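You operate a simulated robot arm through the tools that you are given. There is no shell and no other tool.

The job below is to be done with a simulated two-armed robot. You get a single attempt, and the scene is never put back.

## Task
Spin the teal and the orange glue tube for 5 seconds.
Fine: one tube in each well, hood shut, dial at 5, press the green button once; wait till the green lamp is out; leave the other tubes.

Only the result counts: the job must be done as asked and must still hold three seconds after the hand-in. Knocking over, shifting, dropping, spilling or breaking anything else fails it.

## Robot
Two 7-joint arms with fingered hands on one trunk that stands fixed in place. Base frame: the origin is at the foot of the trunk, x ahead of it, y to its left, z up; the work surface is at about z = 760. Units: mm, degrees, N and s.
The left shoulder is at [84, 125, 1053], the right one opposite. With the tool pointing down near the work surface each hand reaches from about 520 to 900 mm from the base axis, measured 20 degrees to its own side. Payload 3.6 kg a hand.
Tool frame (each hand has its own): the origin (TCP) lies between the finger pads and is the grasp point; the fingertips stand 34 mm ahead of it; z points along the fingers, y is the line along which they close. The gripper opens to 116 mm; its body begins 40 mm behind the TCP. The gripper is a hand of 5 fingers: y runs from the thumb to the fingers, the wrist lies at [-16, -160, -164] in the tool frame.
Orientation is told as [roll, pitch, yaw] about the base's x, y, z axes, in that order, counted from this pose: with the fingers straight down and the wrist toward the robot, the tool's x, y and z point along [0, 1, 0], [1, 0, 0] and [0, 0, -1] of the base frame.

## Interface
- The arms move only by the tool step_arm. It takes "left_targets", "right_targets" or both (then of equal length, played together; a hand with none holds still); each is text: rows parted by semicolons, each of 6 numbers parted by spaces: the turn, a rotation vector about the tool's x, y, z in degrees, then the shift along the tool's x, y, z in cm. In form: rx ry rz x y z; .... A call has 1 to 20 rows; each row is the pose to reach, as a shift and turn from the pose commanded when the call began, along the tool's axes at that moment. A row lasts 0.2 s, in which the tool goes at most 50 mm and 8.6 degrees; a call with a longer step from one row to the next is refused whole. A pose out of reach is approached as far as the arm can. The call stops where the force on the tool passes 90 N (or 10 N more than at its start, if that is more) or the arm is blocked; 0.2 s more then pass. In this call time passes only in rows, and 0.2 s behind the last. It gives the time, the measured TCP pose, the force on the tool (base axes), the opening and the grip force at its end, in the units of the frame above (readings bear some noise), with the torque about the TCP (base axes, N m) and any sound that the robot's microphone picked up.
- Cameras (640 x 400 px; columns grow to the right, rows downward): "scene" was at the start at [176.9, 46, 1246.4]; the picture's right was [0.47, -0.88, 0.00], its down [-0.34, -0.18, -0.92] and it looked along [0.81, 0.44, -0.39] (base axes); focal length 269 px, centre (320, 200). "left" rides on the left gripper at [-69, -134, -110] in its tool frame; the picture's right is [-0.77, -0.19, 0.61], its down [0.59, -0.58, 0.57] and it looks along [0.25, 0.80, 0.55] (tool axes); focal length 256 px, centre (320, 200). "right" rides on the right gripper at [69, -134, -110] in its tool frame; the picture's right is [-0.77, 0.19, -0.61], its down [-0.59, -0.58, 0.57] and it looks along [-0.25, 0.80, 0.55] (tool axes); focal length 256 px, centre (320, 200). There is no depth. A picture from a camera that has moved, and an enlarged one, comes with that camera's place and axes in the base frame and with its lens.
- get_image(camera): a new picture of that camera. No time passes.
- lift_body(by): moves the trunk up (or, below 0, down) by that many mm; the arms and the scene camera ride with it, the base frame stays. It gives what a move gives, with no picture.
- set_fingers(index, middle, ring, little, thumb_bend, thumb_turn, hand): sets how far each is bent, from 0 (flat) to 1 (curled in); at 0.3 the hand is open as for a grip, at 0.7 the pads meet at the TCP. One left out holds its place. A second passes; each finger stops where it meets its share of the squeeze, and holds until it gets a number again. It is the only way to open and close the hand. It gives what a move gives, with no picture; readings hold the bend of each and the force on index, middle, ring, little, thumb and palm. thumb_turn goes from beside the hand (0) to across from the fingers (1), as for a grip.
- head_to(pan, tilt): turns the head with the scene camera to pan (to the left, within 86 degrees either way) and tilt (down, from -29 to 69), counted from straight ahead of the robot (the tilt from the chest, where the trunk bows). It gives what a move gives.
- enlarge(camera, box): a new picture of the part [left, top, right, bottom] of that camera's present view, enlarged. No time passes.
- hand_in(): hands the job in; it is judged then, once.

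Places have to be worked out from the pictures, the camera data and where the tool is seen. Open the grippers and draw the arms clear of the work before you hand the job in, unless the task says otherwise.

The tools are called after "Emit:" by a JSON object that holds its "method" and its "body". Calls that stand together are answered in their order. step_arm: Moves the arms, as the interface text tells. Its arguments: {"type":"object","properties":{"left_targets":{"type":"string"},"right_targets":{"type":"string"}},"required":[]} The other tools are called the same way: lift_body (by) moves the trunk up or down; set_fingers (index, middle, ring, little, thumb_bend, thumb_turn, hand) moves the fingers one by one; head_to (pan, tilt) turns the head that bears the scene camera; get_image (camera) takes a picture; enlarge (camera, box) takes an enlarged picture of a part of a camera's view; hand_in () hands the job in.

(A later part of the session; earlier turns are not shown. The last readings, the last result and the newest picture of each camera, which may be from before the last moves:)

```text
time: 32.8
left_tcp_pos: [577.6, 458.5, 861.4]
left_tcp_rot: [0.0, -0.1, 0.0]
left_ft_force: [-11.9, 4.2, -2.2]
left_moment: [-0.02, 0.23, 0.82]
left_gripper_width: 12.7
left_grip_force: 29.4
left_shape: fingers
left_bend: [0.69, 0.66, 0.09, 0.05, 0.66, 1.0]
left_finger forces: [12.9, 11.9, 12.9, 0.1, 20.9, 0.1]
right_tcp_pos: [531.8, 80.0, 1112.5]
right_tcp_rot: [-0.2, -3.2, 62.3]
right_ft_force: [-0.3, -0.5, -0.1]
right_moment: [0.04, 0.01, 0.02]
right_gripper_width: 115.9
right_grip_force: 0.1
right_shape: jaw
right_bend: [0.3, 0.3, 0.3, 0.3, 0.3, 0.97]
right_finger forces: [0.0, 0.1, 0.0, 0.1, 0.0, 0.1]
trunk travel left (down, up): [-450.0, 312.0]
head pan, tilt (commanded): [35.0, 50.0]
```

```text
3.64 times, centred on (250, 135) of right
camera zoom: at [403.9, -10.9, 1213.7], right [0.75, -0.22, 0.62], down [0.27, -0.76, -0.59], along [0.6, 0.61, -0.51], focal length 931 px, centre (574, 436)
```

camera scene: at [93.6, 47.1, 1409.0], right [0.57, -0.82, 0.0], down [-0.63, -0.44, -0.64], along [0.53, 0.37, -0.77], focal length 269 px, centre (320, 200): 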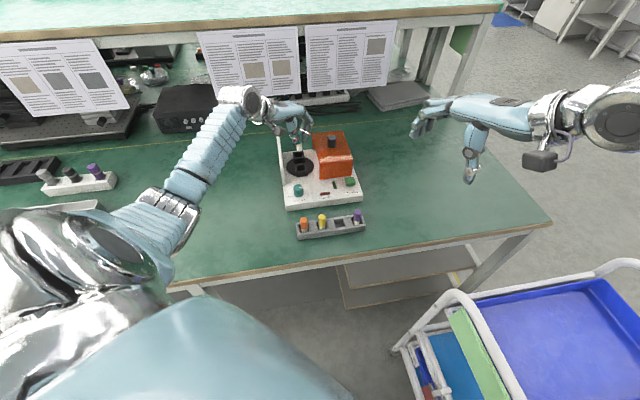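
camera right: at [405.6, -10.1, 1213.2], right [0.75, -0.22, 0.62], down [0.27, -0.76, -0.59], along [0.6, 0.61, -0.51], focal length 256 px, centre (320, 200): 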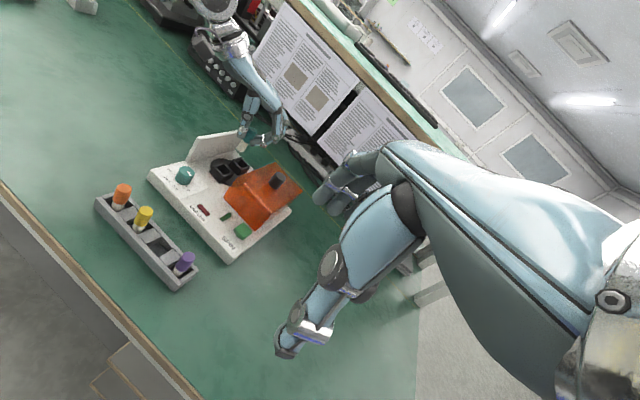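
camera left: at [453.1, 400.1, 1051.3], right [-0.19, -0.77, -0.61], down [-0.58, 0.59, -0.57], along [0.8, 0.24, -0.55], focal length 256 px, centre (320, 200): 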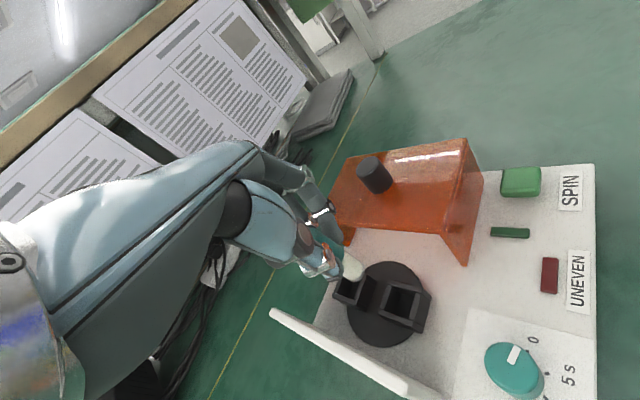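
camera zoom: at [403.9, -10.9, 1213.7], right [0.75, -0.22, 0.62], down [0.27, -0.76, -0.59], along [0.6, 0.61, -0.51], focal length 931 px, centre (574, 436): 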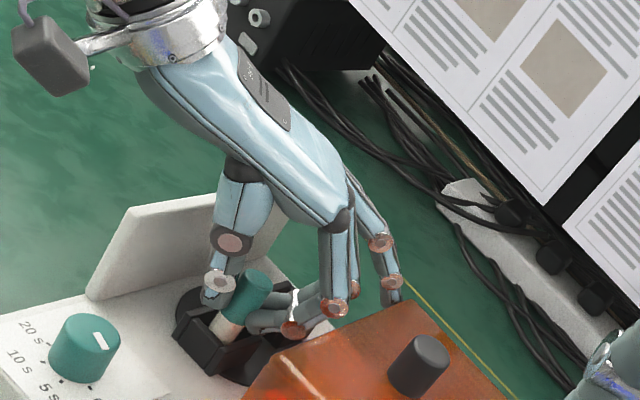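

The ring finger met the hood (12.9 N) when extended. I bring ring and little back to 0.3 at once and then curl them inward instead.

Emit:
{"method": "set_fingers", "body": {"hand": "left", "ring": 0.3, "little": 0.3}}

Emit:
{"method": "enlarge", "body": {"camera": "scene", "box": [270, 115, 370, 187]}}

Emit:
{"method": "enlarge", "body": {"camera": "right", "box": [205, 130, 275, 190]}}

```text
time: 33.8
left_tcp_pos: [579.4, 458.9, 861.4]
left_tcp_rot: [0.0, -0.1, -0.1]
left_ft_force: [0.4, 0.9, -1.0]
left_moment: [-0.03, -0.03, -0.03]
left_gripper_width: 12.9
left_grip_force: 21.4
left_shape: fingers
left_bend: [0.69, 0.66, 0.3, 0.3, 0.67, 1.0]
left_finger forces: [12.6, 10.8, 0.0, 0.1, 20.6, 0.0]
right_tcp_pos: [533.1, 80.0, 1112.1]
right_tcp_rot: [-0.2, -3.2, 62.4]
right_ft_force: [-1.1, 0.3, -0.4]
right_moment: [-0.03, 0.03, 0.01]
right_gripper_width: 116.1
right_grip_force: 0.0
right_shape: jaw
right_bend: [0.3, 0.3, 0.3, 0.3, 0.3, 0.97]
right_finger forces: [0.0, 0.1, 0.1, 0.0, 0.1, 0.0]
trunk travel left (down, up): [-450.0, 312.0]
head pan, tilt (commanded): [35.0, 50.0]
```

```text
5.56 times, centred on (320, 151) of scene
camera zoom: at [93.0, 46.2, 1409.0], right [0.57, -0.82, 0.0], down [-0.63, -0.44, -0.64], along [0.53, 0.37, -0.77], focal length 1493 px, centre (320, 472)
```

zoom: 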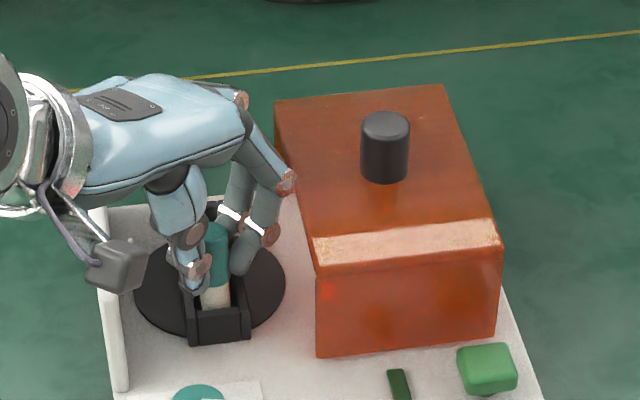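

```text
6.67 times, centred on (240, 160) of right
camera zoom: at [405.0, -10.6, 1213.4], right [0.75, -0.22, 0.62], down [0.27, -0.76, -0.59], along [0.6, 0.62, -0.51], focal length 1707 px, centre (853, 467)
```

zoom: 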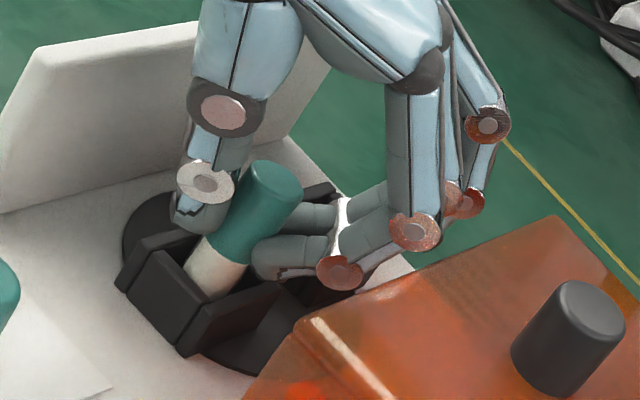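

The hood did not move. The well floor should be just a few mm below; I lower in 3 mm steps watching for contact.

Emit:
{"method": "step_arm", "body": {"left_targets": "0 0 0 0 0 0.15; 0 0 0 0 0 0.3"}}

Emit:
{"method": "step_arm", "body": {"left_targets": "0 0 0 0 0 0.15; 0 0 0 0 0 0.3"}}

Emit:
{"method": "enlarge", "body": {"camera": "right", "box": [205, 130, 275, 190]}}

```text
time: 34.4
left_tcp_pos: [579.0, 456.6, 858.0]
left_tcp_rot: [0.0, 0.0, -0.1]
left_ft_force: [-0.4, -0.4, 0.8]
left_moment: [-0.05, -0.01, -0.03]
left_gripper_width: 12.9
left_grip_force: 21.8
left_shape: fingers
left_bend: [0.69, 0.66, 0.3, 0.3, 0.67, 1.0]
left_finger forces: [12.5, 10.9, 0.1, 0.0, 20.6, 0.0]
right_tcp_pos: [531.2, 80.3, 1111.3]
right_tcp_rot: [-0.2, -3.2, 62.4]
right_ft_force: [0.5, 0.2, 1.0]
right_moment: [0.01, 0.01, -0.01]
right_gripper_width: 115.9
right_grip_force: 0.0
right_shape: jaw
right_bend: [0.3, 0.3, 0.3, 0.3, 0.3, 0.97]
right_finger forces: [0.1, 0.1, 0.0, 0.1, 0.0, 0.0]
trunk travel left (down, up): [-450.0, 312.0]
head pan, tilt (commanded): [35.0, 50.0]
```

```text
time: 35.0
left_tcp_pos: [579.9, 459.0, 857.0]
left_tcp_rot: [0.0, -0.1, 0.1]
left_ft_force: [-0.4, 0.7, 0.5]
left_moment: [-0.01, 0.0, 0.01]
left_gripper_width: 13.0
left_grip_force: 21.9
left_shape: fingers
left_bend: [0.69, 0.66, 0.3, 0.3, 0.67, 1.0]
left_finger forces: [12.6, 10.9, 0.0, 0.0, 20.6, 0.0]
right_tcp_pos: [533.1, 81.2, 1110.5]
right_tcp_rot: [-0.1, -3.2, 62.2]
right_ft_force: [2.1, -0.5, 0.2]
right_moment: [0.01, 0.02, 0.0]
right_gripper_width: 115.8
right_grip_force: 0.1
right_shape: jaw
right_bend: [0.3, 0.3, 0.3, 0.3, 0.3, 0.97]
right_finger forces: [0.0, 0.0, 0.0, 0.0, 0.1, 0.1]
trunk travel left (down, up): [-450.0, 312.0]
head pan, tilt (commanded): [35.0, 50.0]
```

```text
6.67 times, centred on (240, 160) of right
camera zoom: at [405.0, -10.9, 1213.3], right [0.75, -0.22, 0.62], down [0.27, -0.76, -0.59], along [0.6, 0.61, -0.51], focal length 1707 px, centre (853, 467)
```

zoom: 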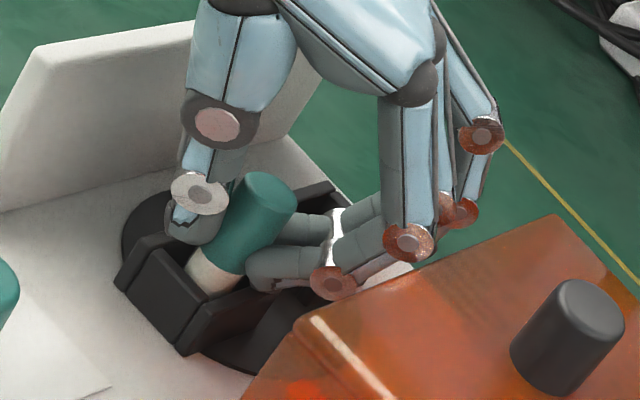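

Still no contact at bottom ≈ 791. One more 3 mm step.

Emit:
{"method": "step_arm", "body": {"left_targets": "0 0 0 0 0 0.15; 0 0 0 0 0 0.3"}}

Emit:
{"method": "enlarge", "body": {"camera": "right", "box": [205, 130, 275, 190]}}

Emit:
{"method": "enlarge", "body": {"camera": "scene", "box": [280, 140, 330, 180]}}

Emit:
{"method": "enlarge", "body": {"camera": "left", "box": [270, 180, 410, 310]}}

```text
time: 35.6
left_tcp_pos: [580.2, 458.5, 854.3]
left_tcp_rot: [0.1, -0.2, 0.0]
left_ft_force: [0.0, -0.2, 4.7]
left_moment: [-0.01, -0.04, 0.0]
left_gripper_width: 12.9
left_grip_force: 23.3
left_shape: fingers
left_bend: [0.69, 0.66, 0.3, 0.3, 0.66, 1.0]
left_finger forces: [13.0, 12.1, 0.0, 0.0, 21.8, 0.1]
right_tcp_pos: [531.4, 80.1, 1111.1]
right_tcp_rot: [-0.2, -3.2, 62.2]
right_ft_force: [-0.4, 0.8, 0.3]
right_moment: [-0.04, -0.01, 0.01]
right_gripper_width: 115.8
right_grip_force: 0.0
right_shape: jaw
right_bend: [0.3, 0.3, 0.3, 0.3, 0.3, 0.97]
right_finger forces: [0.1, 0.0, 0.1, 0.0, 0.1, 0.1]
trunk travel left (down, up): [-450.0, 312.0]
head pan, tilt (commanded): [35.0, 50.0]
```

```text
6.67 times, centred on (240, 160) of right
camera zoom: at [404.6, -11.4, 1213.5], right [0.75, -0.22, 0.62], down [0.27, -0.76, -0.59], along [0.6, 0.62, -0.51], focal length 1707 px, centre (853, 467)
```

zoom: 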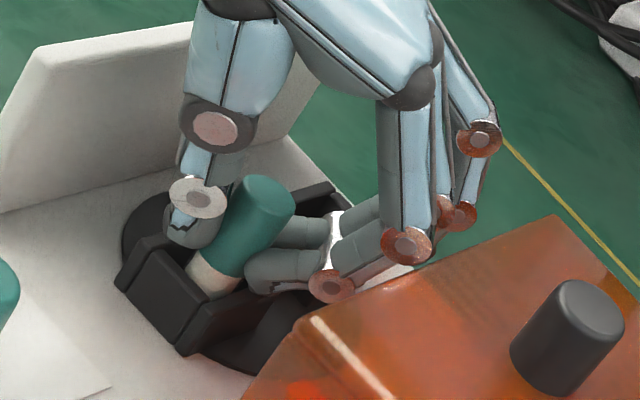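

```text
10.00 times, centred on (305, 160) of scene
camera zoom: at [92.5, 45.6, 1409.1], right [0.57, -0.82, 0.0], down [-0.63, -0.44, -0.64], along [0.53, 0.37, -0.77], focal length 2687 px, centre (470, 600)
```

zoom: 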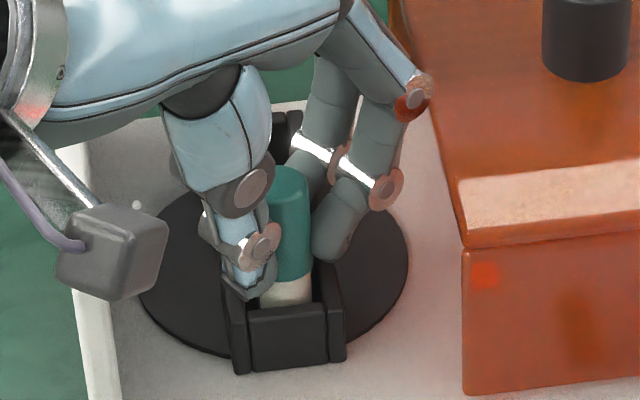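

```text
3.08 times, centred on (340, 245) of left
camera zoom: at [444.9, 389.9, 964.5], right [-0.19, -0.77, -0.61], down [-0.58, 0.59, -0.57], along [0.8, 0.25, -0.55], focal length 788 px, centre (258, 62)
```

zoom: 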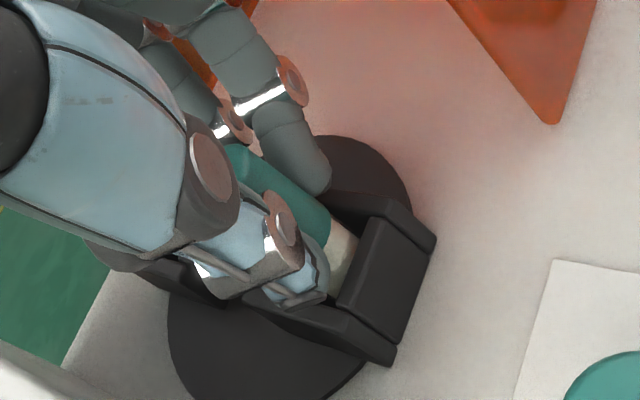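

A light 4.7 N upward contact: the tube is on the well floor (or nearly). I release by opening just a little (0.6).

Emit:
{"method": "set_fingers", "body": {"hand": "left", "index": 0.6, "middle": 0.6, "thumb_bend": 0.6}}

Emit:
{"method": "enlarge", "body": {"camera": "scene", "box": [280, 140, 330, 180]}}

Emit:
{"method": "enlarge", "body": {"camera": "left", "box": [270, 180, 410, 310]}}

```text
time: 36.6
left_tcp_pos: [579.7, 457.5, 853.9]
left_tcp_rot: [0.0, 0.0, 0.0]
left_ft_force: [-0.9, 0.5, 1.1]
left_moment: [-0.01, 0.0, -0.04]
left_gripper_width: 29.3
left_grip_force: 0.4
left_shape: fingers
left_bend: [0.61, 0.6, 0.3, 0.3, 0.6, 1.0]
left_finger forces: [0.8, 0.1, 0.1, 0.0, 0.0, 0.0]
right_tcp_pos: [531.2, 79.7, 1111.6]
right_tcp_rot: [-0.2, -3.1, 62.2]
right_ft_force: [-0.8, 0.0, -0.9]
right_moment: [-0.01, 0.0, -0.02]
right_gripper_width: 116.0
right_grip_force: 0.1
right_shape: jaw
right_bend: [0.3, 0.3, 0.3, 0.3, 0.3, 0.97]
right_finger forces: [0.0, 0.1, 0.0, 0.1, 0.1, 0.0]
trunk travel left (down, up): [-450.0, 312.0]
head pan, tilt (commanded): [35.0, 50.0]
```

```text
10.00 times, centred on (305, 160) of scene
camera zoom: at [92.8, 46.0, 1409.0], right [0.57, -0.82, 0.0], down [-0.63, -0.44, -0.64], along [0.53, 0.37, -0.77], focal length 2687 px, centre (470, 600)
```

zoom: 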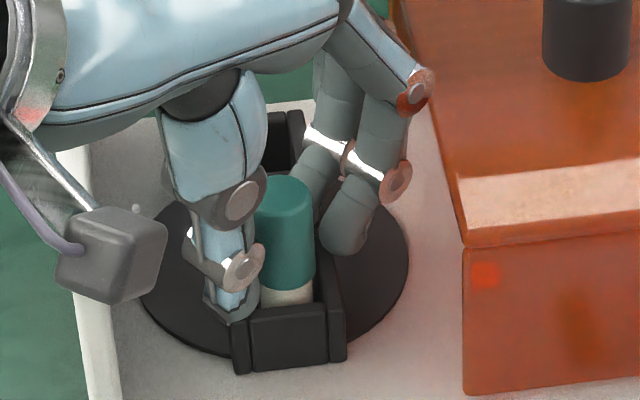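

```text
3.08 times, centred on (340, 245) of left
camera zoom: at [444.6, 390.1, 963.5], right [-0.19, -0.77, -0.61], down [-0.58, 0.59, -0.57], along [0.8, 0.25, -0.55], focal length 788 px, centre (258, 62)
```

zoom: 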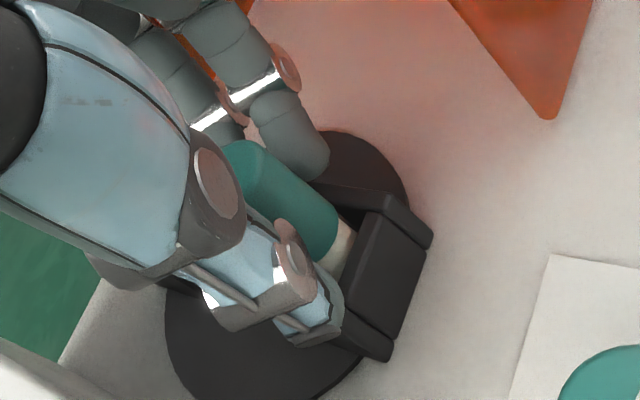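

The tube settled into the well. I open a bit more, then lift straight up.

Emit:
{"method": "set_fingers", "body": {"hand": "left", "index": 0.55, "middle": 0.55, "thumb_bend": 0.52}}

Emit:
{"method": "step_arm", "body": {"left_targets": "0 0 0 0 0 -0.8; 0 0 0 0 0 -2; 0 0 0 0 0 -4; 0 0 0 0 0 -6.5; 0 0 0 0 0 -9; 0 0 0 0 0 -12"}}

Emit:
{"method": "enlarge", "body": {"camera": "scene", "box": [270, 125, 370, 205]}}

Emit:
{"method": "enlarge", "body": {"camera": "right", "box": [140, 120, 290, 240]}}

Emit:
{"method": "get_image", "body": {"camera": "left"}}

```text
time: 37.6
left_tcp_pos: [579.1, 458.0, 852.5]
left_tcp_rot: [0.1, 0.0, -0.1]
left_ft_force: [-0.3, 0.5, 0.0]
left_moment: [-0.03, 0.04, 0.0]
left_gripper_width: 48.6
left_grip_force: 0.1
left_shape: fingers
left_bend: [0.55, 0.55, 0.3, 0.3, 0.52, 1.0]
left_finger forces: [0.0, 0.0, 0.1, 0.0, 0.1, 0.0]
right_tcp_pos: [532.0, 80.2, 1110.7]
right_tcp_rot: [-0.3, -3.2, 62.3]
right_ft_force: [0.5, 0.2, 0.4]
right_moment: [0.0, 0.01, -0.01]
right_gripper_width: 116.2
right_grip_force: 0.1
right_shape: jaw
right_bend: [0.3, 0.3, 0.3, 0.3, 0.3, 0.97]
right_finger forces: [0.0, 0.0, 0.0, 0.1, 0.1, 0.0]
trunk travel left (down, up): [-450.0, 312.0]
head pan, tilt (commanded): [35.0, 50.0]
```

```text
time: 39.0
left_tcp_pos: [578.6, 460.3, 973.9]
left_tcp_rot: [-0.1, 0.0, 0.0]
left_ft_force: [0.2, 0.2, 0.6]
left_moment: [0.01, 0.02, -0.02]
left_gripper_width: 48.6
left_grip_force: 0.0
left_shape: fingers
left_bend: [0.55, 0.55, 0.3, 0.3, 0.52, 1.0]
left_finger forces: [0.1, 0.0, 0.1, 0.0, 0.1, 0.0]
right_tcp_pos: [531.2, 79.9, 1111.3]
right_tcp_rot: [-0.2, -3.3, 62.3]
right_ft_force: [0.5, 0.2, 0.3]
right_moment: [-0.04, 0.03, 0.0]
right_gripper_width: 116.0
right_grip_force: 0.0
right_shape: jaw
right_bend: [0.3, 0.3, 0.3, 0.3, 0.3, 0.97]
right_finger forces: [0.0, 0.1, 0.0, 0.0, 0.1, 0.0]
trunk travel left (down, up): [-450.0, 312.0]
head pan, tilt (commanded): [35.0, 50.0]
```

```text
5.00 times, centred on (320, 165) of scene
camera zoom: at [92.7, 45.9, 1409.1], right [0.57, -0.82, 0.0], down [-0.63, -0.44, -0.64], along [0.53, 0.37, -0.77], focal length 1344 px, centre (320, 375)
```

zoom: 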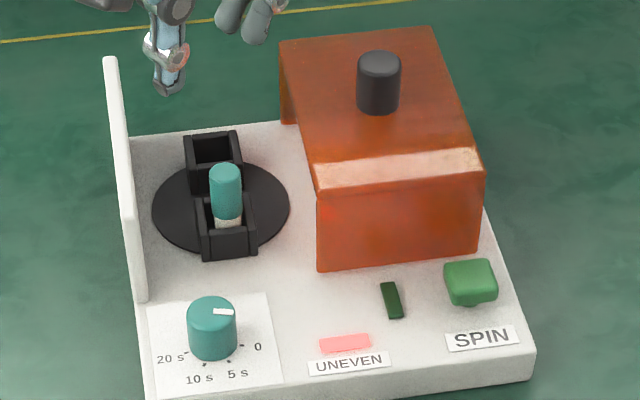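

```text
3.33 times, centred on (215, 180) of right
camera zoom: at [404.8, -11.1, 1213.4], right [0.75, -0.22, 0.62], down [0.27, -0.76, -0.59], along [0.6, 0.61, -0.51], focal length 853 px, centre (670, 267)
```

zoom: 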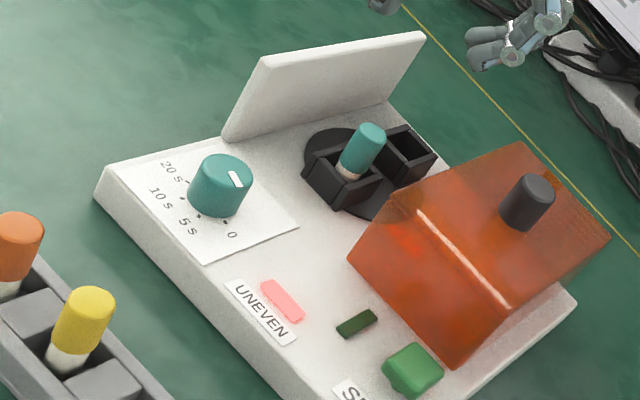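

```text
taken
camera left: at [442.9, 391.2, 1083.5], right [-0.19, -0.77, -0.61], down [-0.58, 0.59, -0.57], along [0.79, 0.25, -0.55], focal length 256 px, centre (320, 200)
```

left: 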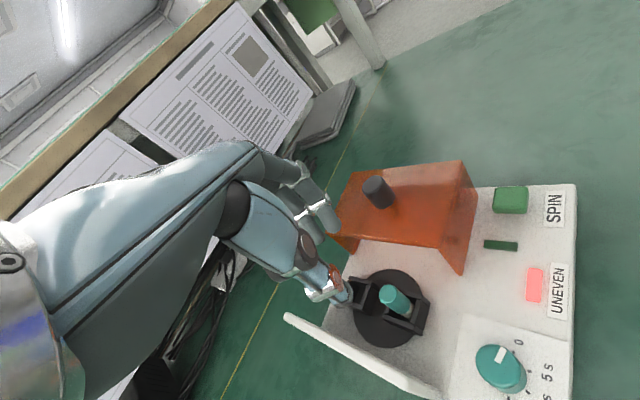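

The teal tube stands in the front well (the UNEVEN lamp is lit, as expected with one tube). Now I measure the orange tube with scene and right cameras.

Emit:
{"method": "enlarge", "body": {"camera": "scene", "box": [290, 205, 370, 245]}}

Emit:
{"method": "enlarge", "body": {"camera": "right", "box": [90, 170, 210, 300]}}

```text
8.00 times, centred on (330, 225) of scene
camera zoom: at [92.7, 45.9, 1409.1], right [0.57, -0.82, 0.0], down [-0.63, -0.44, -0.64], along [0.53, 0.37, -0.77], focal length 2150 px, centre (240, 0)
```

zoom: 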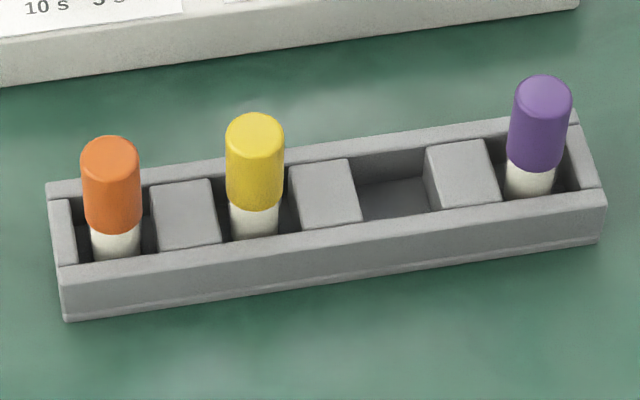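

```text
3.08 times, centred on (150, 235) of right
camera zoom: at [404.8, -11.1, 1213.4], right [0.75, -0.22, 0.62], down [0.27, -0.76, -0.59], along [0.6, 0.61, -0.51], focal length 788 px, centre (843, 92)
```

zoom: 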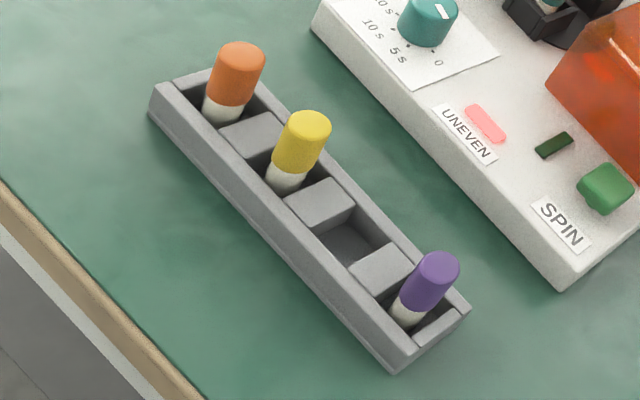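

Orange cap top ≈ (412,320,828). I move the left hand there at z≈900, yaw 45, with the fingers re-opened first to 0.48.

Emit:
{"method": "set_fingers", "body": {"hand": "left", "index": 0.48, "middle": 0.48, "thumb_bend": 0.48}}

Emit:
{"method": "step_arm", "body": {"left_targets": "0 0 -5.6 -1.75 -2.08 0; 0 0 -11.2 -3.5 -4.16 0; 0 0 -16.9 -5.26 -6.25 0; 0 0 -22.5 -7.0 -8.33 0; 0 0 -28.1 -8.77 -10.4 0; 0 0 -33.7 -10.5 -12.5 2; 0 0 -39.4 -12.3 -14.6 4.5; 0 0 -45 -14.03 -16.66 7.2"}}

Emit:
{"method": "get_image", "body": {"camera": "left"}}

Emit:
{"method": "enlarge", "body": {"camera": "left", "box": [270, 200, 430, 320]}}

Emit:
{"method": "get_image", "body": {"camera": "right"}}

```text
time: 40.0
left_tcp_pos: [577.5, 460.2, 973.2]
left_tcp_rot: [0.0, -0.1, 0.0]
left_ft_force: [0.2, 0.3, -0.7]
left_moment: [-0.01, -0.01, 0.02]
left_gripper_width: 64.8
left_grip_force: 0.0
left_shape: fingers
left_bend: [0.48, 0.48, 0.3, 0.3, 0.48, 1.0]
left_finger forces: [0.1, 0.0, 0.0, 0.0, 0.1, 0.0]
right_tcp_pos: [532.5, 79.3, 1111.1]
right_tcp_rot: [-0.2, -3.2, 62.3]
right_ft_force: [0.5, -0.3, 0.5]
right_moment: [0.01, -0.02, 0.05]
right_gripper_width: 116.1
right_grip_force: 0.0
right_shape: jaw
right_bend: [0.3, 0.3, 0.3, 0.3, 0.3, 0.97]
right_finger forces: [0.0, 0.1, 0.0, 0.1, 0.0, 0.1]
trunk travel left (down, up): [-450.0, 312.0]
head pan, tilt (commanded): [35.0, 50.0]
```

```text
time: 41.8
left_tcp_pos: [410.5, 320.7, 901.3]
left_tcp_rot: [0.0, 0.0, 45.1]
left_ft_force: [0.1, -0.7, 0.0]
left_moment: [0.01, -0.05, 0.02]
left_gripper_width: 64.7
left_grip_force: 0.1
left_shape: fingers
left_bend: [0.48, 0.48, 0.3, 0.3, 0.48, 1.0]
left_finger forces: [0.0, 0.0, 0.0, 0.0, 0.1, 0.0]
right_tcp_pos: [531.0, 79.2, 1112.0]
right_tcp_rot: [-0.2, -3.3, 62.3]
right_ft_force: [0.7, 1.0, 0.5]
right_moment: [-0.01, -0.04, 0.01]
right_gripper_width: 116.2
right_grip_force: 0.1
right_shape: jaw
right_bend: [0.3, 0.3, 0.3, 0.3, 0.3, 0.97]
right_finger forces: [0.0, 0.0, 0.0, 0.0, 0.2, 0.0]
trunk travel left (down, up): [-450.0, 312.0]
head pan, tilt (commanded): [35.0, 50.0]
```

```text
taken
camera left: at [364.4, 177.6, 1011.7], right [0.41, -0.68, -0.61], down [-0.82, 0.01, -0.57], along [0.39, 0.74, -0.55], focal length 256 px, centre (320, 200)
```

left: 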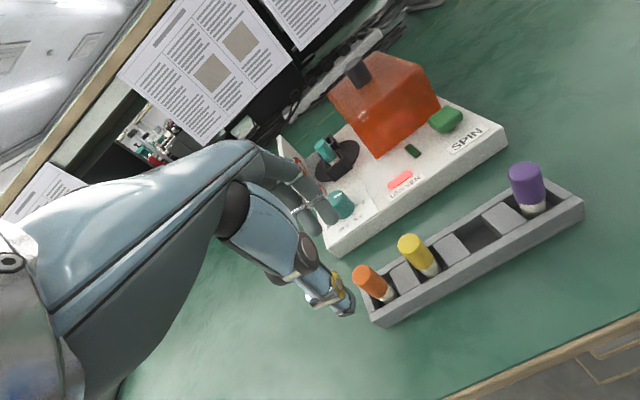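

```text
3.33 times, centred on (350, 260) of left
camera zoom: at [364.4, 177.6, 1011.7], right [0.41, -0.68, -0.61], down [-0.82, 0.01, -0.57], along [0.39, 0.74, -0.55], focal length 853 px, centre (220, 0)
```

zoom: 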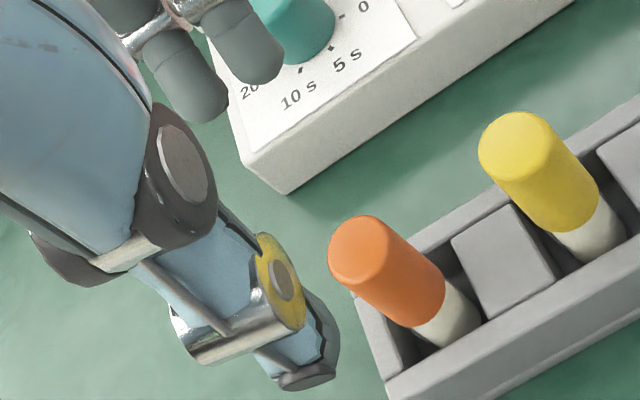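

```text
taken
camera right: at [404.5, -11.8, 1213.5], right [0.75, -0.22, 0.62], down [0.27, -0.76, -0.6], along [0.6, 0.62, -0.51], focal length 256 px, centre (320, 200)
```

right: 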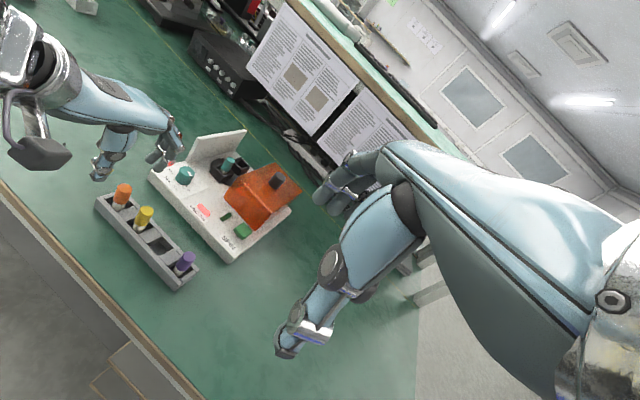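

The left camera shows the orange cap about (+2,−3.5) mm from the TCP axis. I correct and descend to z ≈ 831.

Emit:
{"method": "step_arm", "body": {"left_targets": "0 0 0 -0.33 -0.09 1.0; 0 0 0 -0.33 -0.09 2.5; 0 0 0 -0.33 -0.09 4; 0 0 0 -0.33 -0.09 5.5; 0 0 0 -0.33 -0.09 7.0"}}

Emit:
{"method": "enlarge", "body": {"camera": "left", "box": [240, 160, 400, 300]}}

Emit:
{"method": "enlarge", "body": {"camera": "right", "box": [60, 110, 220, 240]}}

```text
time: 43.0
left_tcp_pos: [414.7, 314.4, 830.7]
left_tcp_rot: [0.0, 0.0, 45.1]
left_ft_force: [-0.5, 0.1, 0.9]
left_moment: [0.0, 0.01, 0.0]
left_gripper_width: 64.8
left_grip_force: 0.1
left_shape: fingers
left_bend: [0.48, 0.48, 0.3, 0.3, 0.48, 1.0]
left_finger forces: [0.0, 0.0, 0.0, 0.0, 0.1, 0.0]
right_tcp_pos: [531.3, 80.1, 1112.2]
right_tcp_rot: [-0.2, -3.1, 62.3]
right_ft_force: [-0.3, 0.2, 0.3]
right_moment: [-0.02, 0.0, -0.01]
right_gripper_width: 115.8
right_grip_force: 0.0
right_shape: jaw
right_bend: [0.3, 0.3, 0.3, 0.3, 0.3, 0.97]
right_finger forces: [0.0, 0.0, 0.0, 0.0, 0.0, 0.0]
trunk travel left (down, up): [-450.0, 312.0]
head pan, tilt (commanded): [35.0, 50.0]
```

```text
2.86 times, centred on (320, 230) of left
camera zoom: at [367.1, 171.7, 941.6], right [0.41, -0.68, -0.61], down [-0.82, 0.01, -0.57], along [0.39, 0.74, -0.55], focal length 731 px, centre (320, 114)
```

zoom: 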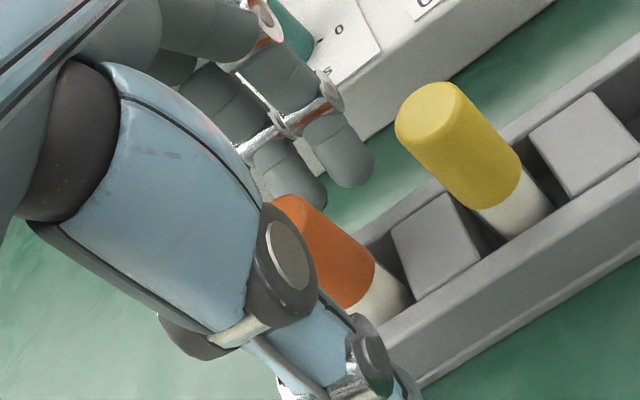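

```text
3.08 times, centred on (140, 175) of right
camera zoom: at [404.9, -11.5, 1213.3], right [0.75, -0.22, 0.62], down [0.27, -0.76, -0.59], along [0.6, 0.61, -0.51], focal length 788 px, centre (874, 277)
```

zoom: 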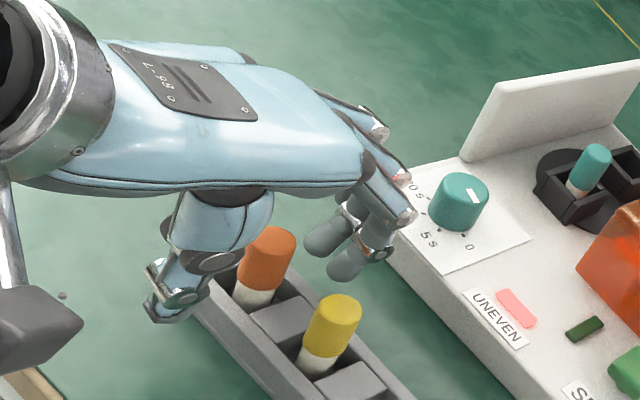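

Both right and scene views put the orange cap about (−1…−2, +5) mm from the TCP now (my correction overshot). I shift within the open grip and recheck.

Emit:
{"method": "step_arm", "body": {"left_targets": "0 0 0 0.42 0.26 0"}}

Emit:
{"method": "enlarge", "body": {"camera": "left", "box": [240, 160, 400, 300]}}

Emit:
{"method": "enlarge", "body": {"camera": "right", "box": [60, 110, 220, 240]}}

```text
time: 43.4
left_tcp_pos: [413.9, 318.3, 831.1]
left_tcp_rot: [-0.1, 0.0, 45.0]
left_ft_force: [1.5, 0.3, 0.4]
left_moment: [-0.01, 0.02, -0.01]
left_gripper_width: 64.6
left_grip_force: 0.1
left_shape: fingers
left_bend: [0.48, 0.48, 0.3, 0.3, 0.48, 1.0]
left_finger forces: [0.0, 0.0, 0.1, 0.0, 0.1, 0.0]
right_tcp_pos: [532.8, 79.3, 1109.9]
right_tcp_rot: [-0.3, -3.2, 62.3]
right_ft_force: [-0.4, -0.1, 0.1]
right_moment: [-0.02, 0.04, 0.02]
right_gripper_width: 116.0
right_grip_force: 0.2
right_shape: jaw
right_bend: [0.3, 0.3, 0.3, 0.3, 0.3, 0.97]
right_finger forces: [0.0, 0.0, 0.0, 0.1, 0.1, 0.0]
trunk travel left (down, up): [-450.0, 312.0]
head pan, tilt (commanded): [35.0, 50.0]
```

```text
2.86 times, centred on (320, 230) of left
camera zoom: at [366.4, 176.7, 941.3], right [0.41, -0.68, -0.61], down [-0.82, 0.01, -0.57], along [0.39, 0.74, -0.55], focal length 731 px, centre (320, 114)
```

zoom: 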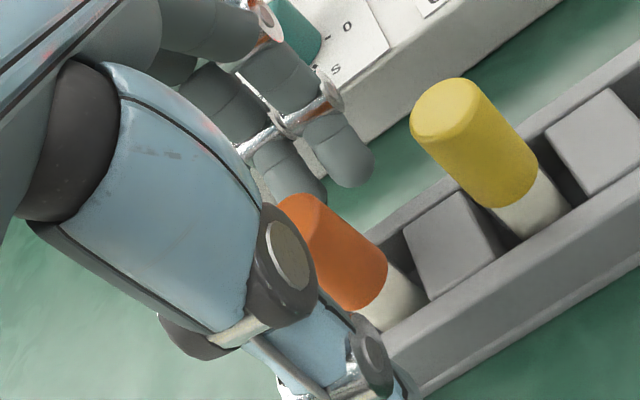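

```text
3.08 times, centred on (140, 175) of right
camera zoom: at [404.9, -11.3, 1213.4], right [0.75, -0.22, 0.62], down [0.27, -0.76, -0.59], along [0.6, 0.61, -0.51], focal length 788 px, centre (874, 277)
```

zoom: 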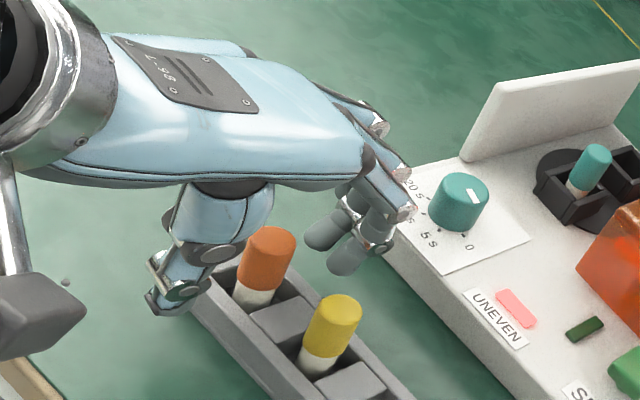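

Now the orange cap sits in the same place relative to the hand as the teal one did. I close on it.

Emit:
{"method": "set_fingers", "body": {"hand": "left", "index": 0.64, "middle": 0.64, "thumb_bend": 0.64}}

Emit:
{"method": "set_fingers", "body": {"hand": "left", "index": 0.75, "middle": 0.75, "thumb_bend": 0.75}}

Emit:
{"method": "enlarge", "body": {"camera": "left", "box": [240, 160, 400, 300]}}

```text
time: 44.4
left_tcp_pos: [412.8, 319.4, 830.4]
left_tcp_rot: [0.0, 0.0, 45.0]
left_ft_force: [-0.7, 0.1, 0.7]
left_moment: [0.0, 0.0, 0.0]
left_gripper_width: 19.9
left_grip_force: 0.3
left_shape: fingers
left_bend: [0.64, 0.64, 0.3, 0.3, 0.64, 1.0]
left_finger forces: [0.1, 0.1, 0.1, 0.1, 0.1, 0.0]
right_tcp_pos: [532.2, 80.0, 1110.6]
right_tcp_rot: [-0.2, -3.1, 62.3]
right_ft_force: [0.9, -0.7, 0.4]
right_moment: [0.01, 0.0, -0.01]
right_gripper_width: 116.1
right_grip_force: 0.1
right_shape: jaw
right_bend: [0.3, 0.3, 0.3, 0.3, 0.3, 0.97]
right_finger forces: [0.0, 0.0, 0.0, 0.0, 0.0, 0.1]
trunk travel left (down, up): [-450.0, 312.0]
head pan, tilt (commanded): [35.0, 50.0]
```

```text
time: 45.4
left_tcp_pos: [414.0, 319.2, 830.7]
left_tcp_rot: [0.0, 0.0, 45.0]
left_ft_force: [-0.3, -0.6, -0.3]
left_moment: [0.0, 0.0, -0.02]
left_gripper_width: 13.0
left_grip_force: 20.5
left_shape: fingers
left_bend: [0.68, 0.66, 0.3, 0.3, 0.66, 1.0]
left_finger forces: [9.7, 10.6, 0.0, 0.0, 20.8, 0.1]
right_tcp_pos: [532.3, 80.8, 1110.4]
right_tcp_rot: [-0.2, -3.2, 62.4]
right_ft_force: [-0.1, 0.1, -1.0]
right_moment: [0.0, 0.01, -0.04]
right_gripper_width: 115.9
right_grip_force: 0.0
right_shape: jaw
right_bend: [0.3, 0.3, 0.3, 0.3, 0.3, 0.97]
right_finger forces: [0.0, 0.0, 0.0, 0.1, 0.1, 0.1]
trunk travel left (down, up): [-450.0, 312.0]
head pan, tilt (commanded): [35.0, 50.0]
```

```text
2.86 times, centred on (320, 230) of left
camera zoom: at [366.5, 176.7, 941.4], right [0.41, -0.68, -0.61], down [-0.82, 0.01, -0.57], along [0.39, 0.74, -0.55], focal length 731 px, centre (320, 114)
```

zoom: 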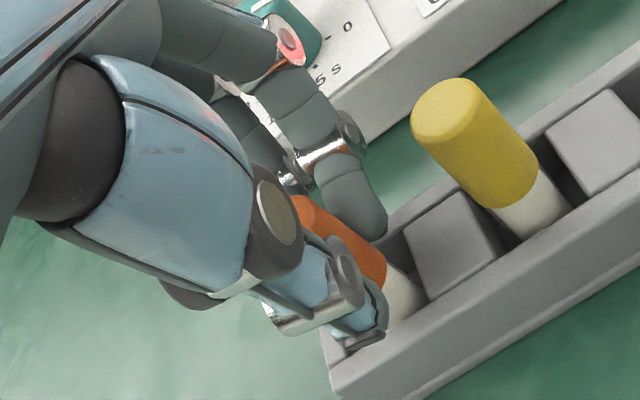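

Same balanced grip. I lift the orange tube straight up.

Emit:
{"method": "step_arm", "body": {"left_targets": "0 0 0 0 0 -0.5; 0 0 0 0 0 -1.2; 0 0 0 0 0 -2.2; 0 0 0 0 0 -3.5; 0 0 0 0 0 -5; 0 0 0 0 0 -6.5; 0 0 0 0 0 -8; 0 0 0 0 0 -9.5; 0 0 0 0 0 -11.2"}}

Emit:
{"method": "get_image", "body": {"camera": "left"}}

Emit:
{"method": "enlarge", "body": {"camera": "left", "box": [270, 190, 390, 300]}}

```text
time: 47.4
left_tcp_pos: [412.2, 324.7, 943.3]
left_tcp_rot: [0.7, -0.4, 44.9]
left_ft_force: [0.7, 0.3, 0.3]
left_moment: [0.04, 0.02, -0.04]
left_gripper_width: 12.8
left_grip_force: 20.8
left_shape: fingers
left_bend: [0.69, 0.66, 0.3, 0.3, 0.66, 1.0]
left_finger forces: [10.1, 10.9, 0.1, 0.0, 20.3, 0.0]
right_tcp_pos: [531.4, 80.8, 1112.2]
right_tcp_rot: [-0.2, -3.2, 62.4]
right_ft_force: [0.2, -0.8, 0.0]
right_moment: [0.0, 0.05, 0.01]
right_gripper_width: 116.1
right_grip_force: 0.1
right_shape: jaw
right_bend: [0.3, 0.3, 0.3, 0.3, 0.3, 0.97]
right_finger forces: [0.0, 0.0, 0.1, 0.1, 0.1, 0.1]
trunk travel left (down, up): [-450.0, 312.0]
head pan, tilt (commanded): [35.0, 50.0]
```

```text
taken
camera left: at [366.2, 180.2, 1052.1], right [0.41, -0.67, -0.62], down [-0.83, 0.02, -0.56], along [0.38, 0.74, -0.55], focal length 256 px, centre (320, 200)
```

left: 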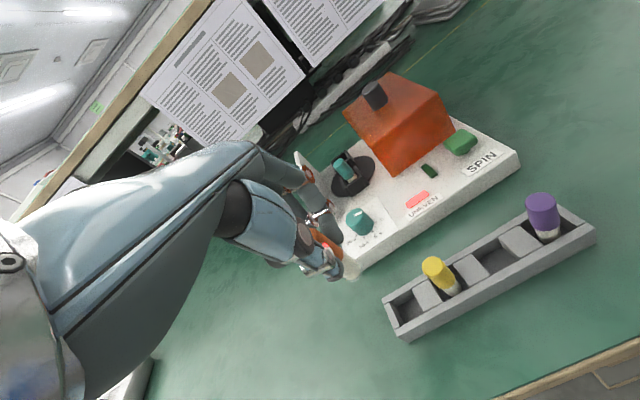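

```text
3.64 times, centred on (330, 245) of left
camera zoom: at [366.2, 180.2, 1052.1], right [0.41, -0.67, -0.62], down [-0.83, 0.02, -0.56], along [0.38, 0.74, -0.55], focal length 931 px, centre (284, 36)
```

zoom: 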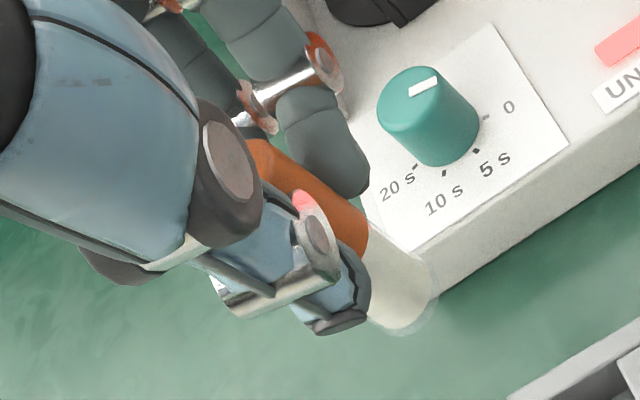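

Orange tube is held straight; rack and yellow tube undisturbed. I carry it to above the back well (621,501), yaw 0, at z≈943.

Emit:
{"method": "step_arm", "body": {"left_targets": "0 0 4.5 -0.18 2.76 0; 0 0 9 -0.36 5.52 0; 0 0 13.5 -0.54 8.28 0; 0 0 18 -0.72 11.04 0; 0 0 22.5 -0.9 13.8 0; 0 0 27 -1.09 16.55 0; 0 0 31.5 -1.27 19.3 0; 0 0 36 -1.45 22.07 0; 0 0 40.5 -1.63 24.83 0; 0 0 45 -1.81 27.59 0"}}

Emit:
{"method": "enlarge", "body": {"camera": "scene", "box": [280, 120, 330, 160]}}

Emit:
{"method": "enlarge", "body": {"camera": "right", "box": [205, 110, 275, 170]}}

Emit:
{"method": "enlarge", "body": {"camera": "left", "box": [310, 210, 410, 310]}}

```text
time: 49.6
left_tcp_pos: [622.0, 502.9, 940.9]
left_tcp_rot: [-0.2, -0.1, 0.0]
left_ft_force: [-0.1, -0.2, -0.6]
left_moment: [-0.04, -0.01, 0.0]
left_gripper_width: 12.9
left_grip_force: 21.2
left_shape: fingers
left_bend: [0.69, 0.66, 0.3, 0.3, 0.66, 1.0]
left_finger forces: [11.5, 11.1, 0.1, 0.0, 19.6, 0.1]
right_tcp_pos: [531.9, 80.8, 1110.7]
right_tcp_rot: [-0.3, -3.2, 62.3]
right_ft_force: [0.1, 0.0, 0.2]
right_moment: [-0.02, 0.04, 0.03]
right_gripper_width: 116.1
right_grip_force: 0.0
right_shape: jaw
right_bend: [0.3, 0.3, 0.3, 0.3, 0.3, 0.97]
right_finger forces: [0.0, 0.0, 0.0, 0.1, 0.1, 0.0]
trunk travel left (down, up): [-450.0, 312.0]
head pan, tilt (commanded): [35.0, 50.0]
```

```text
10.00 times, centred on (305, 140) of scene
camera zoom: at [93.8, 46.6, 1408.9], right [0.57, -0.82, 0.0], down [-0.63, -0.44, -0.64], along [0.53, 0.37, -0.77], focal length 2687 px, centre (470, 800)
```

zoom: 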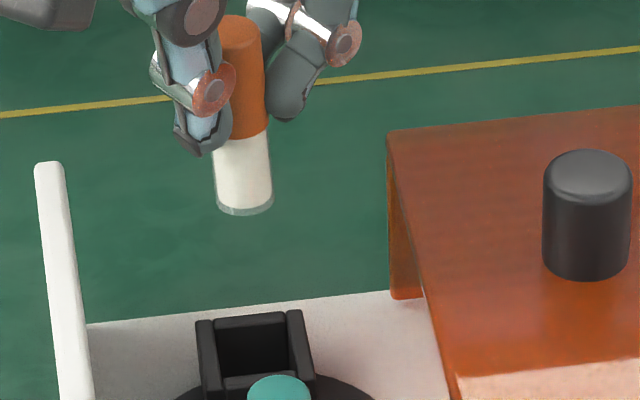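

```text
6.67 times, centred on (240, 140) of right
camera zoom: at [405.7, -10.6, 1213.1], right [0.75, -0.22, 0.62], down [0.27, -0.76, -0.59], along [0.6, 0.61, -0.51], focal length 1707 px, centre (853, 600)
```

zoom: 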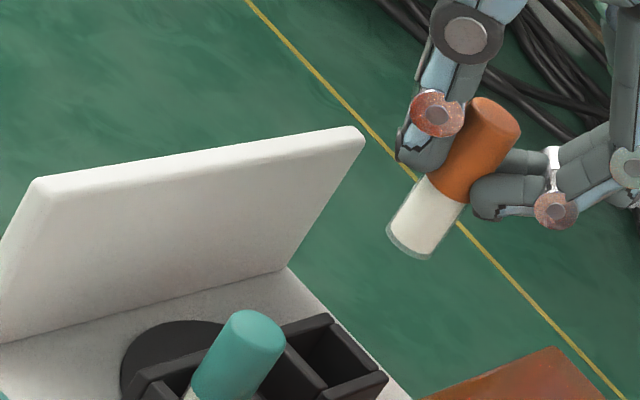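

```text
4.00 times, centred on (360, 260) of left
camera zoom: at [488.7, 434.8, 1051.4], right [-0.19, -0.77, -0.61], down [-0.58, 0.59, -0.57], along [0.8, 0.25, -0.55], focal length 1024 px, centre (160, -40)
```

zoom: 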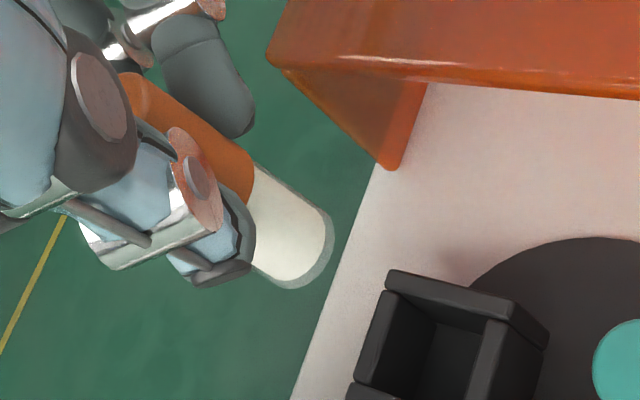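

I lower to about 20–25 mm above the back well and check alignment.

Emit:
{"method": "step_arm", "body": {"left_targets": "0 0 0 -0.05 0 1.2; 0 0 0 -0.1 0 2.4; 0 0 0 -0.1 0 3.6; 0 0 0 -0.1 0 4.6"}}

Emit:
{"method": "enlarge", "body": {"camera": "scene", "box": [280, 130, 330, 170]}}

Emit:
{"method": "enlarge", "body": {"camera": "right", "box": [215, 120, 285, 180]}}

Emit:
{"method": "enlarge", "body": {"camera": "left", "box": [310, 210, 410, 310]}}

```text
time: 50.6
left_tcp_pos: [621.2, 502.3, 896.8]
left_tcp_rot: [0.1, 0.0, -0.1]
left_ft_force: [0.1, 0.5, -1.0]
left_moment: [0.0, -0.02, 0.02]
left_gripper_width: 12.5
left_grip_force: 21.0
left_shape: fingers
left_bend: [0.69, 0.66, 0.3, 0.3, 0.66, 1.0]
left_finger forces: [11.4, 11.2, 0.0, 0.0, 19.5, 0.0]
right_tcp_pos: [532.4, 80.1, 1111.8]
right_tcp_rot: [-0.2, -3.2, 62.3]
right_ft_force: [0.4, -0.1, 0.1]
right_moment: [-0.03, -0.01, -0.01]
right_gripper_width: 116.0
right_grip_force: 0.1
right_shape: jaw
right_bend: [0.3, 0.3, 0.3, 0.3, 0.3, 0.97]
right_finger forces: [0.0, 0.0, 0.0, 0.1, 0.1, 0.0]
trunk travel left (down, up): [-450.0, 312.0]
head pan, tilt (commanded): [35.0, 50.0]
```

```text
10.00 times, centred on (305, 150) of scene
camera zoom: at [93.2, 46.3, 1409.0], right [0.57, -0.82, 0.0], down [-0.63, -0.44, -0.64], along [0.53, 0.37, -0.77], focal length 2687 px, centre (470, 700)
```

zoom: 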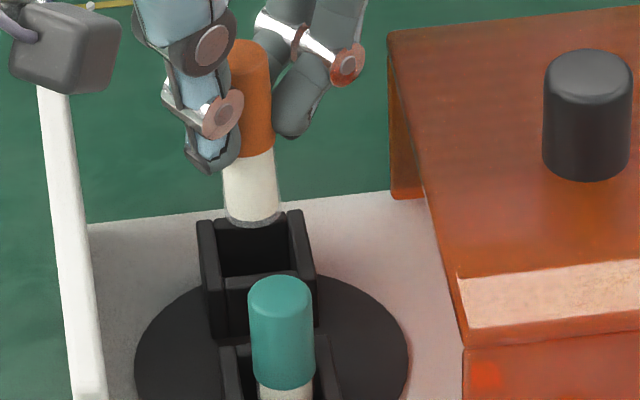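

```text
6.67 times, centred on (250, 150) of right
camera zoom: at [405.2, -10.8, 1213.3], right [0.75, -0.22, 0.62], down [0.27, -0.76, -0.59], along [0.6, 0.61, -0.51], focal length 1707 px, centre (787, 533)
```

zoom: 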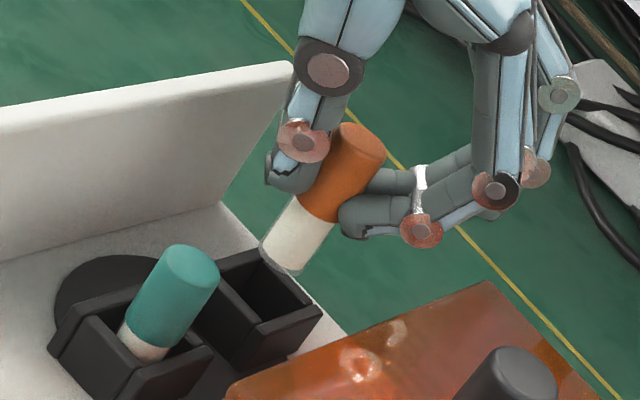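

```text
4.00 times, centred on (360, 260) of left
camera zoom: at [487.1, 434.1, 1007.3], right [-0.19, -0.77, -0.61], down [-0.58, 0.59, -0.57], along [0.79, 0.25, -0.55], focal length 1024 px, centre (160, -40)
```

zoom: 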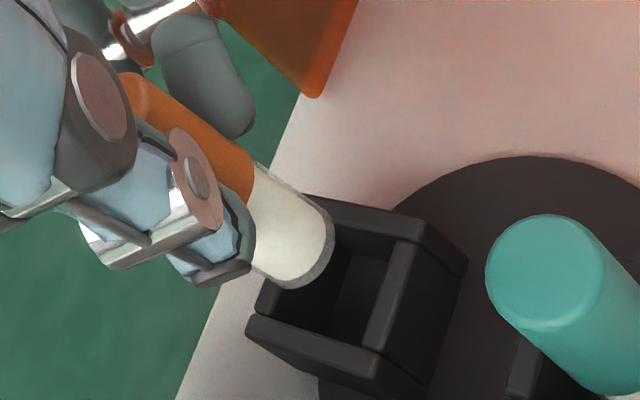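

Relative to how the teal insertion went, I need about (+1.3,+0.5) mm more. I apply that and lower 15 mm to just above the rim.

Emit:
{"method": "step_arm", "body": {"left_targets": "0 0 0 0.05 0.13 0.4; 0 0 0 0.05 0.13 0.8; 0 0 0 0.05 0.13 1.2; 0 0 0 0.05 0.13 1.5"}}

Emit:
{"method": "enlarge", "body": {"camera": "scene", "box": [280, 130, 330, 170]}}

Emit:
{"method": "enlarge", "body": {"camera": "right", "box": [215, 120, 285, 180]}}

Emit:
{"method": "enlarge", "body": {"camera": "left", "box": [310, 210, 410, 310]}}

```text
time: 51.6
left_tcp_pos: [622.4, 503.2, 882.0]
left_tcp_rot: [0.1, -0.1, 0.0]
left_ft_force: [-1.1, 0.0, -0.6]
left_moment: [0.0, 0.01, 0.03]
left_gripper_width: 12.5
left_grip_force: 21.2
left_shape: fingers
left_bend: [0.69, 0.66, 0.3, 0.3, 0.66, 1.0]
left_finger forces: [11.5, 11.2, 0.0, 0.0, 19.7, 0.0]
right_tcp_pos: [532.7, 80.4, 1111.1]
right_tcp_rot: [-0.2, -3.3, 62.3]
right_ft_force: [0.2, -0.3, -0.8]
right_moment: [0.0, 0.0, -0.02]
right_gripper_width: 115.9
right_grip_force: 0.1
right_shape: jaw
right_bend: [0.3, 0.3, 0.3, 0.3, 0.3, 0.97]
right_finger forces: [0.0, 0.0, 0.1, 0.0, 0.1, 0.0]
trunk travel left (down, up): [-450.0, 312.0]
head pan, tilt (commanded): [35.0, 50.0]
```

```text
10.00 times, centred on (305, 150) of scene
camera zoom: at [93.1, 46.2, 1409.0], right [0.57, -0.82, 0.0], down [-0.63, -0.44, -0.64], along [0.53, 0.37, -0.77], focal length 2687 px, centre (470, 700)
```

zoom: 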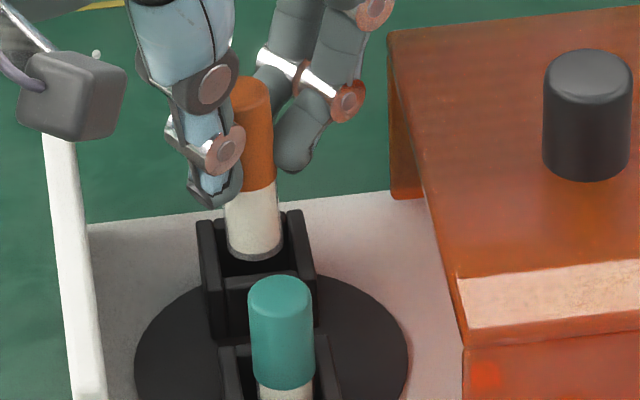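

```text
6.67 times, centred on (250, 150) of right
camera zoom: at [405.1, -10.9, 1213.3], right [0.75, -0.22, 0.62], down [0.27, -0.76, -0.59], along [0.6, 0.61, -0.51], focal length 1707 px, centre (787, 533)
```

zoom: 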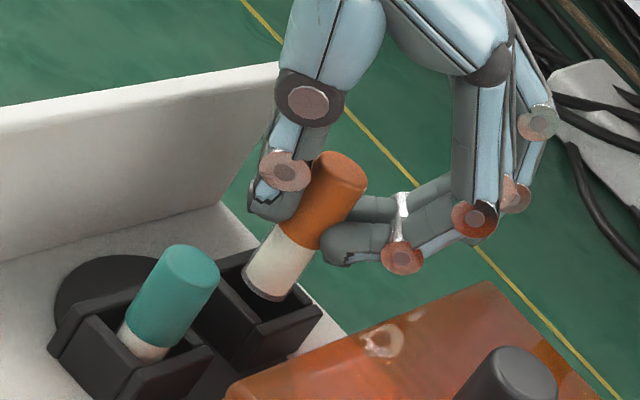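

```text
4.00 times, centred on (360, 260) of left
camera zoom: at [488.0, 435.0, 992.2], right [-0.19, -0.77, -0.61], down [-0.58, 0.59, -0.57], along [0.79, 0.25, -0.55], focal length 1024 px, centre (160, -40)
```

zoom: 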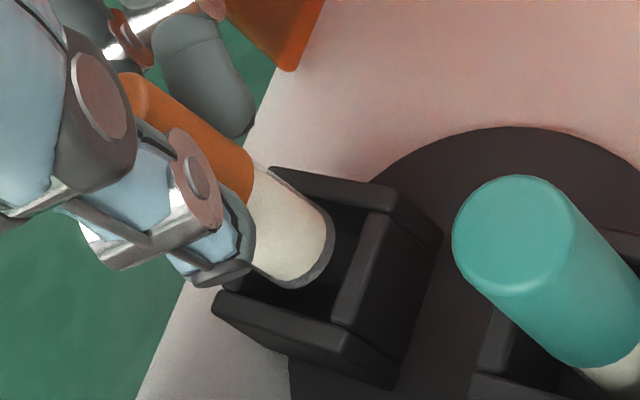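

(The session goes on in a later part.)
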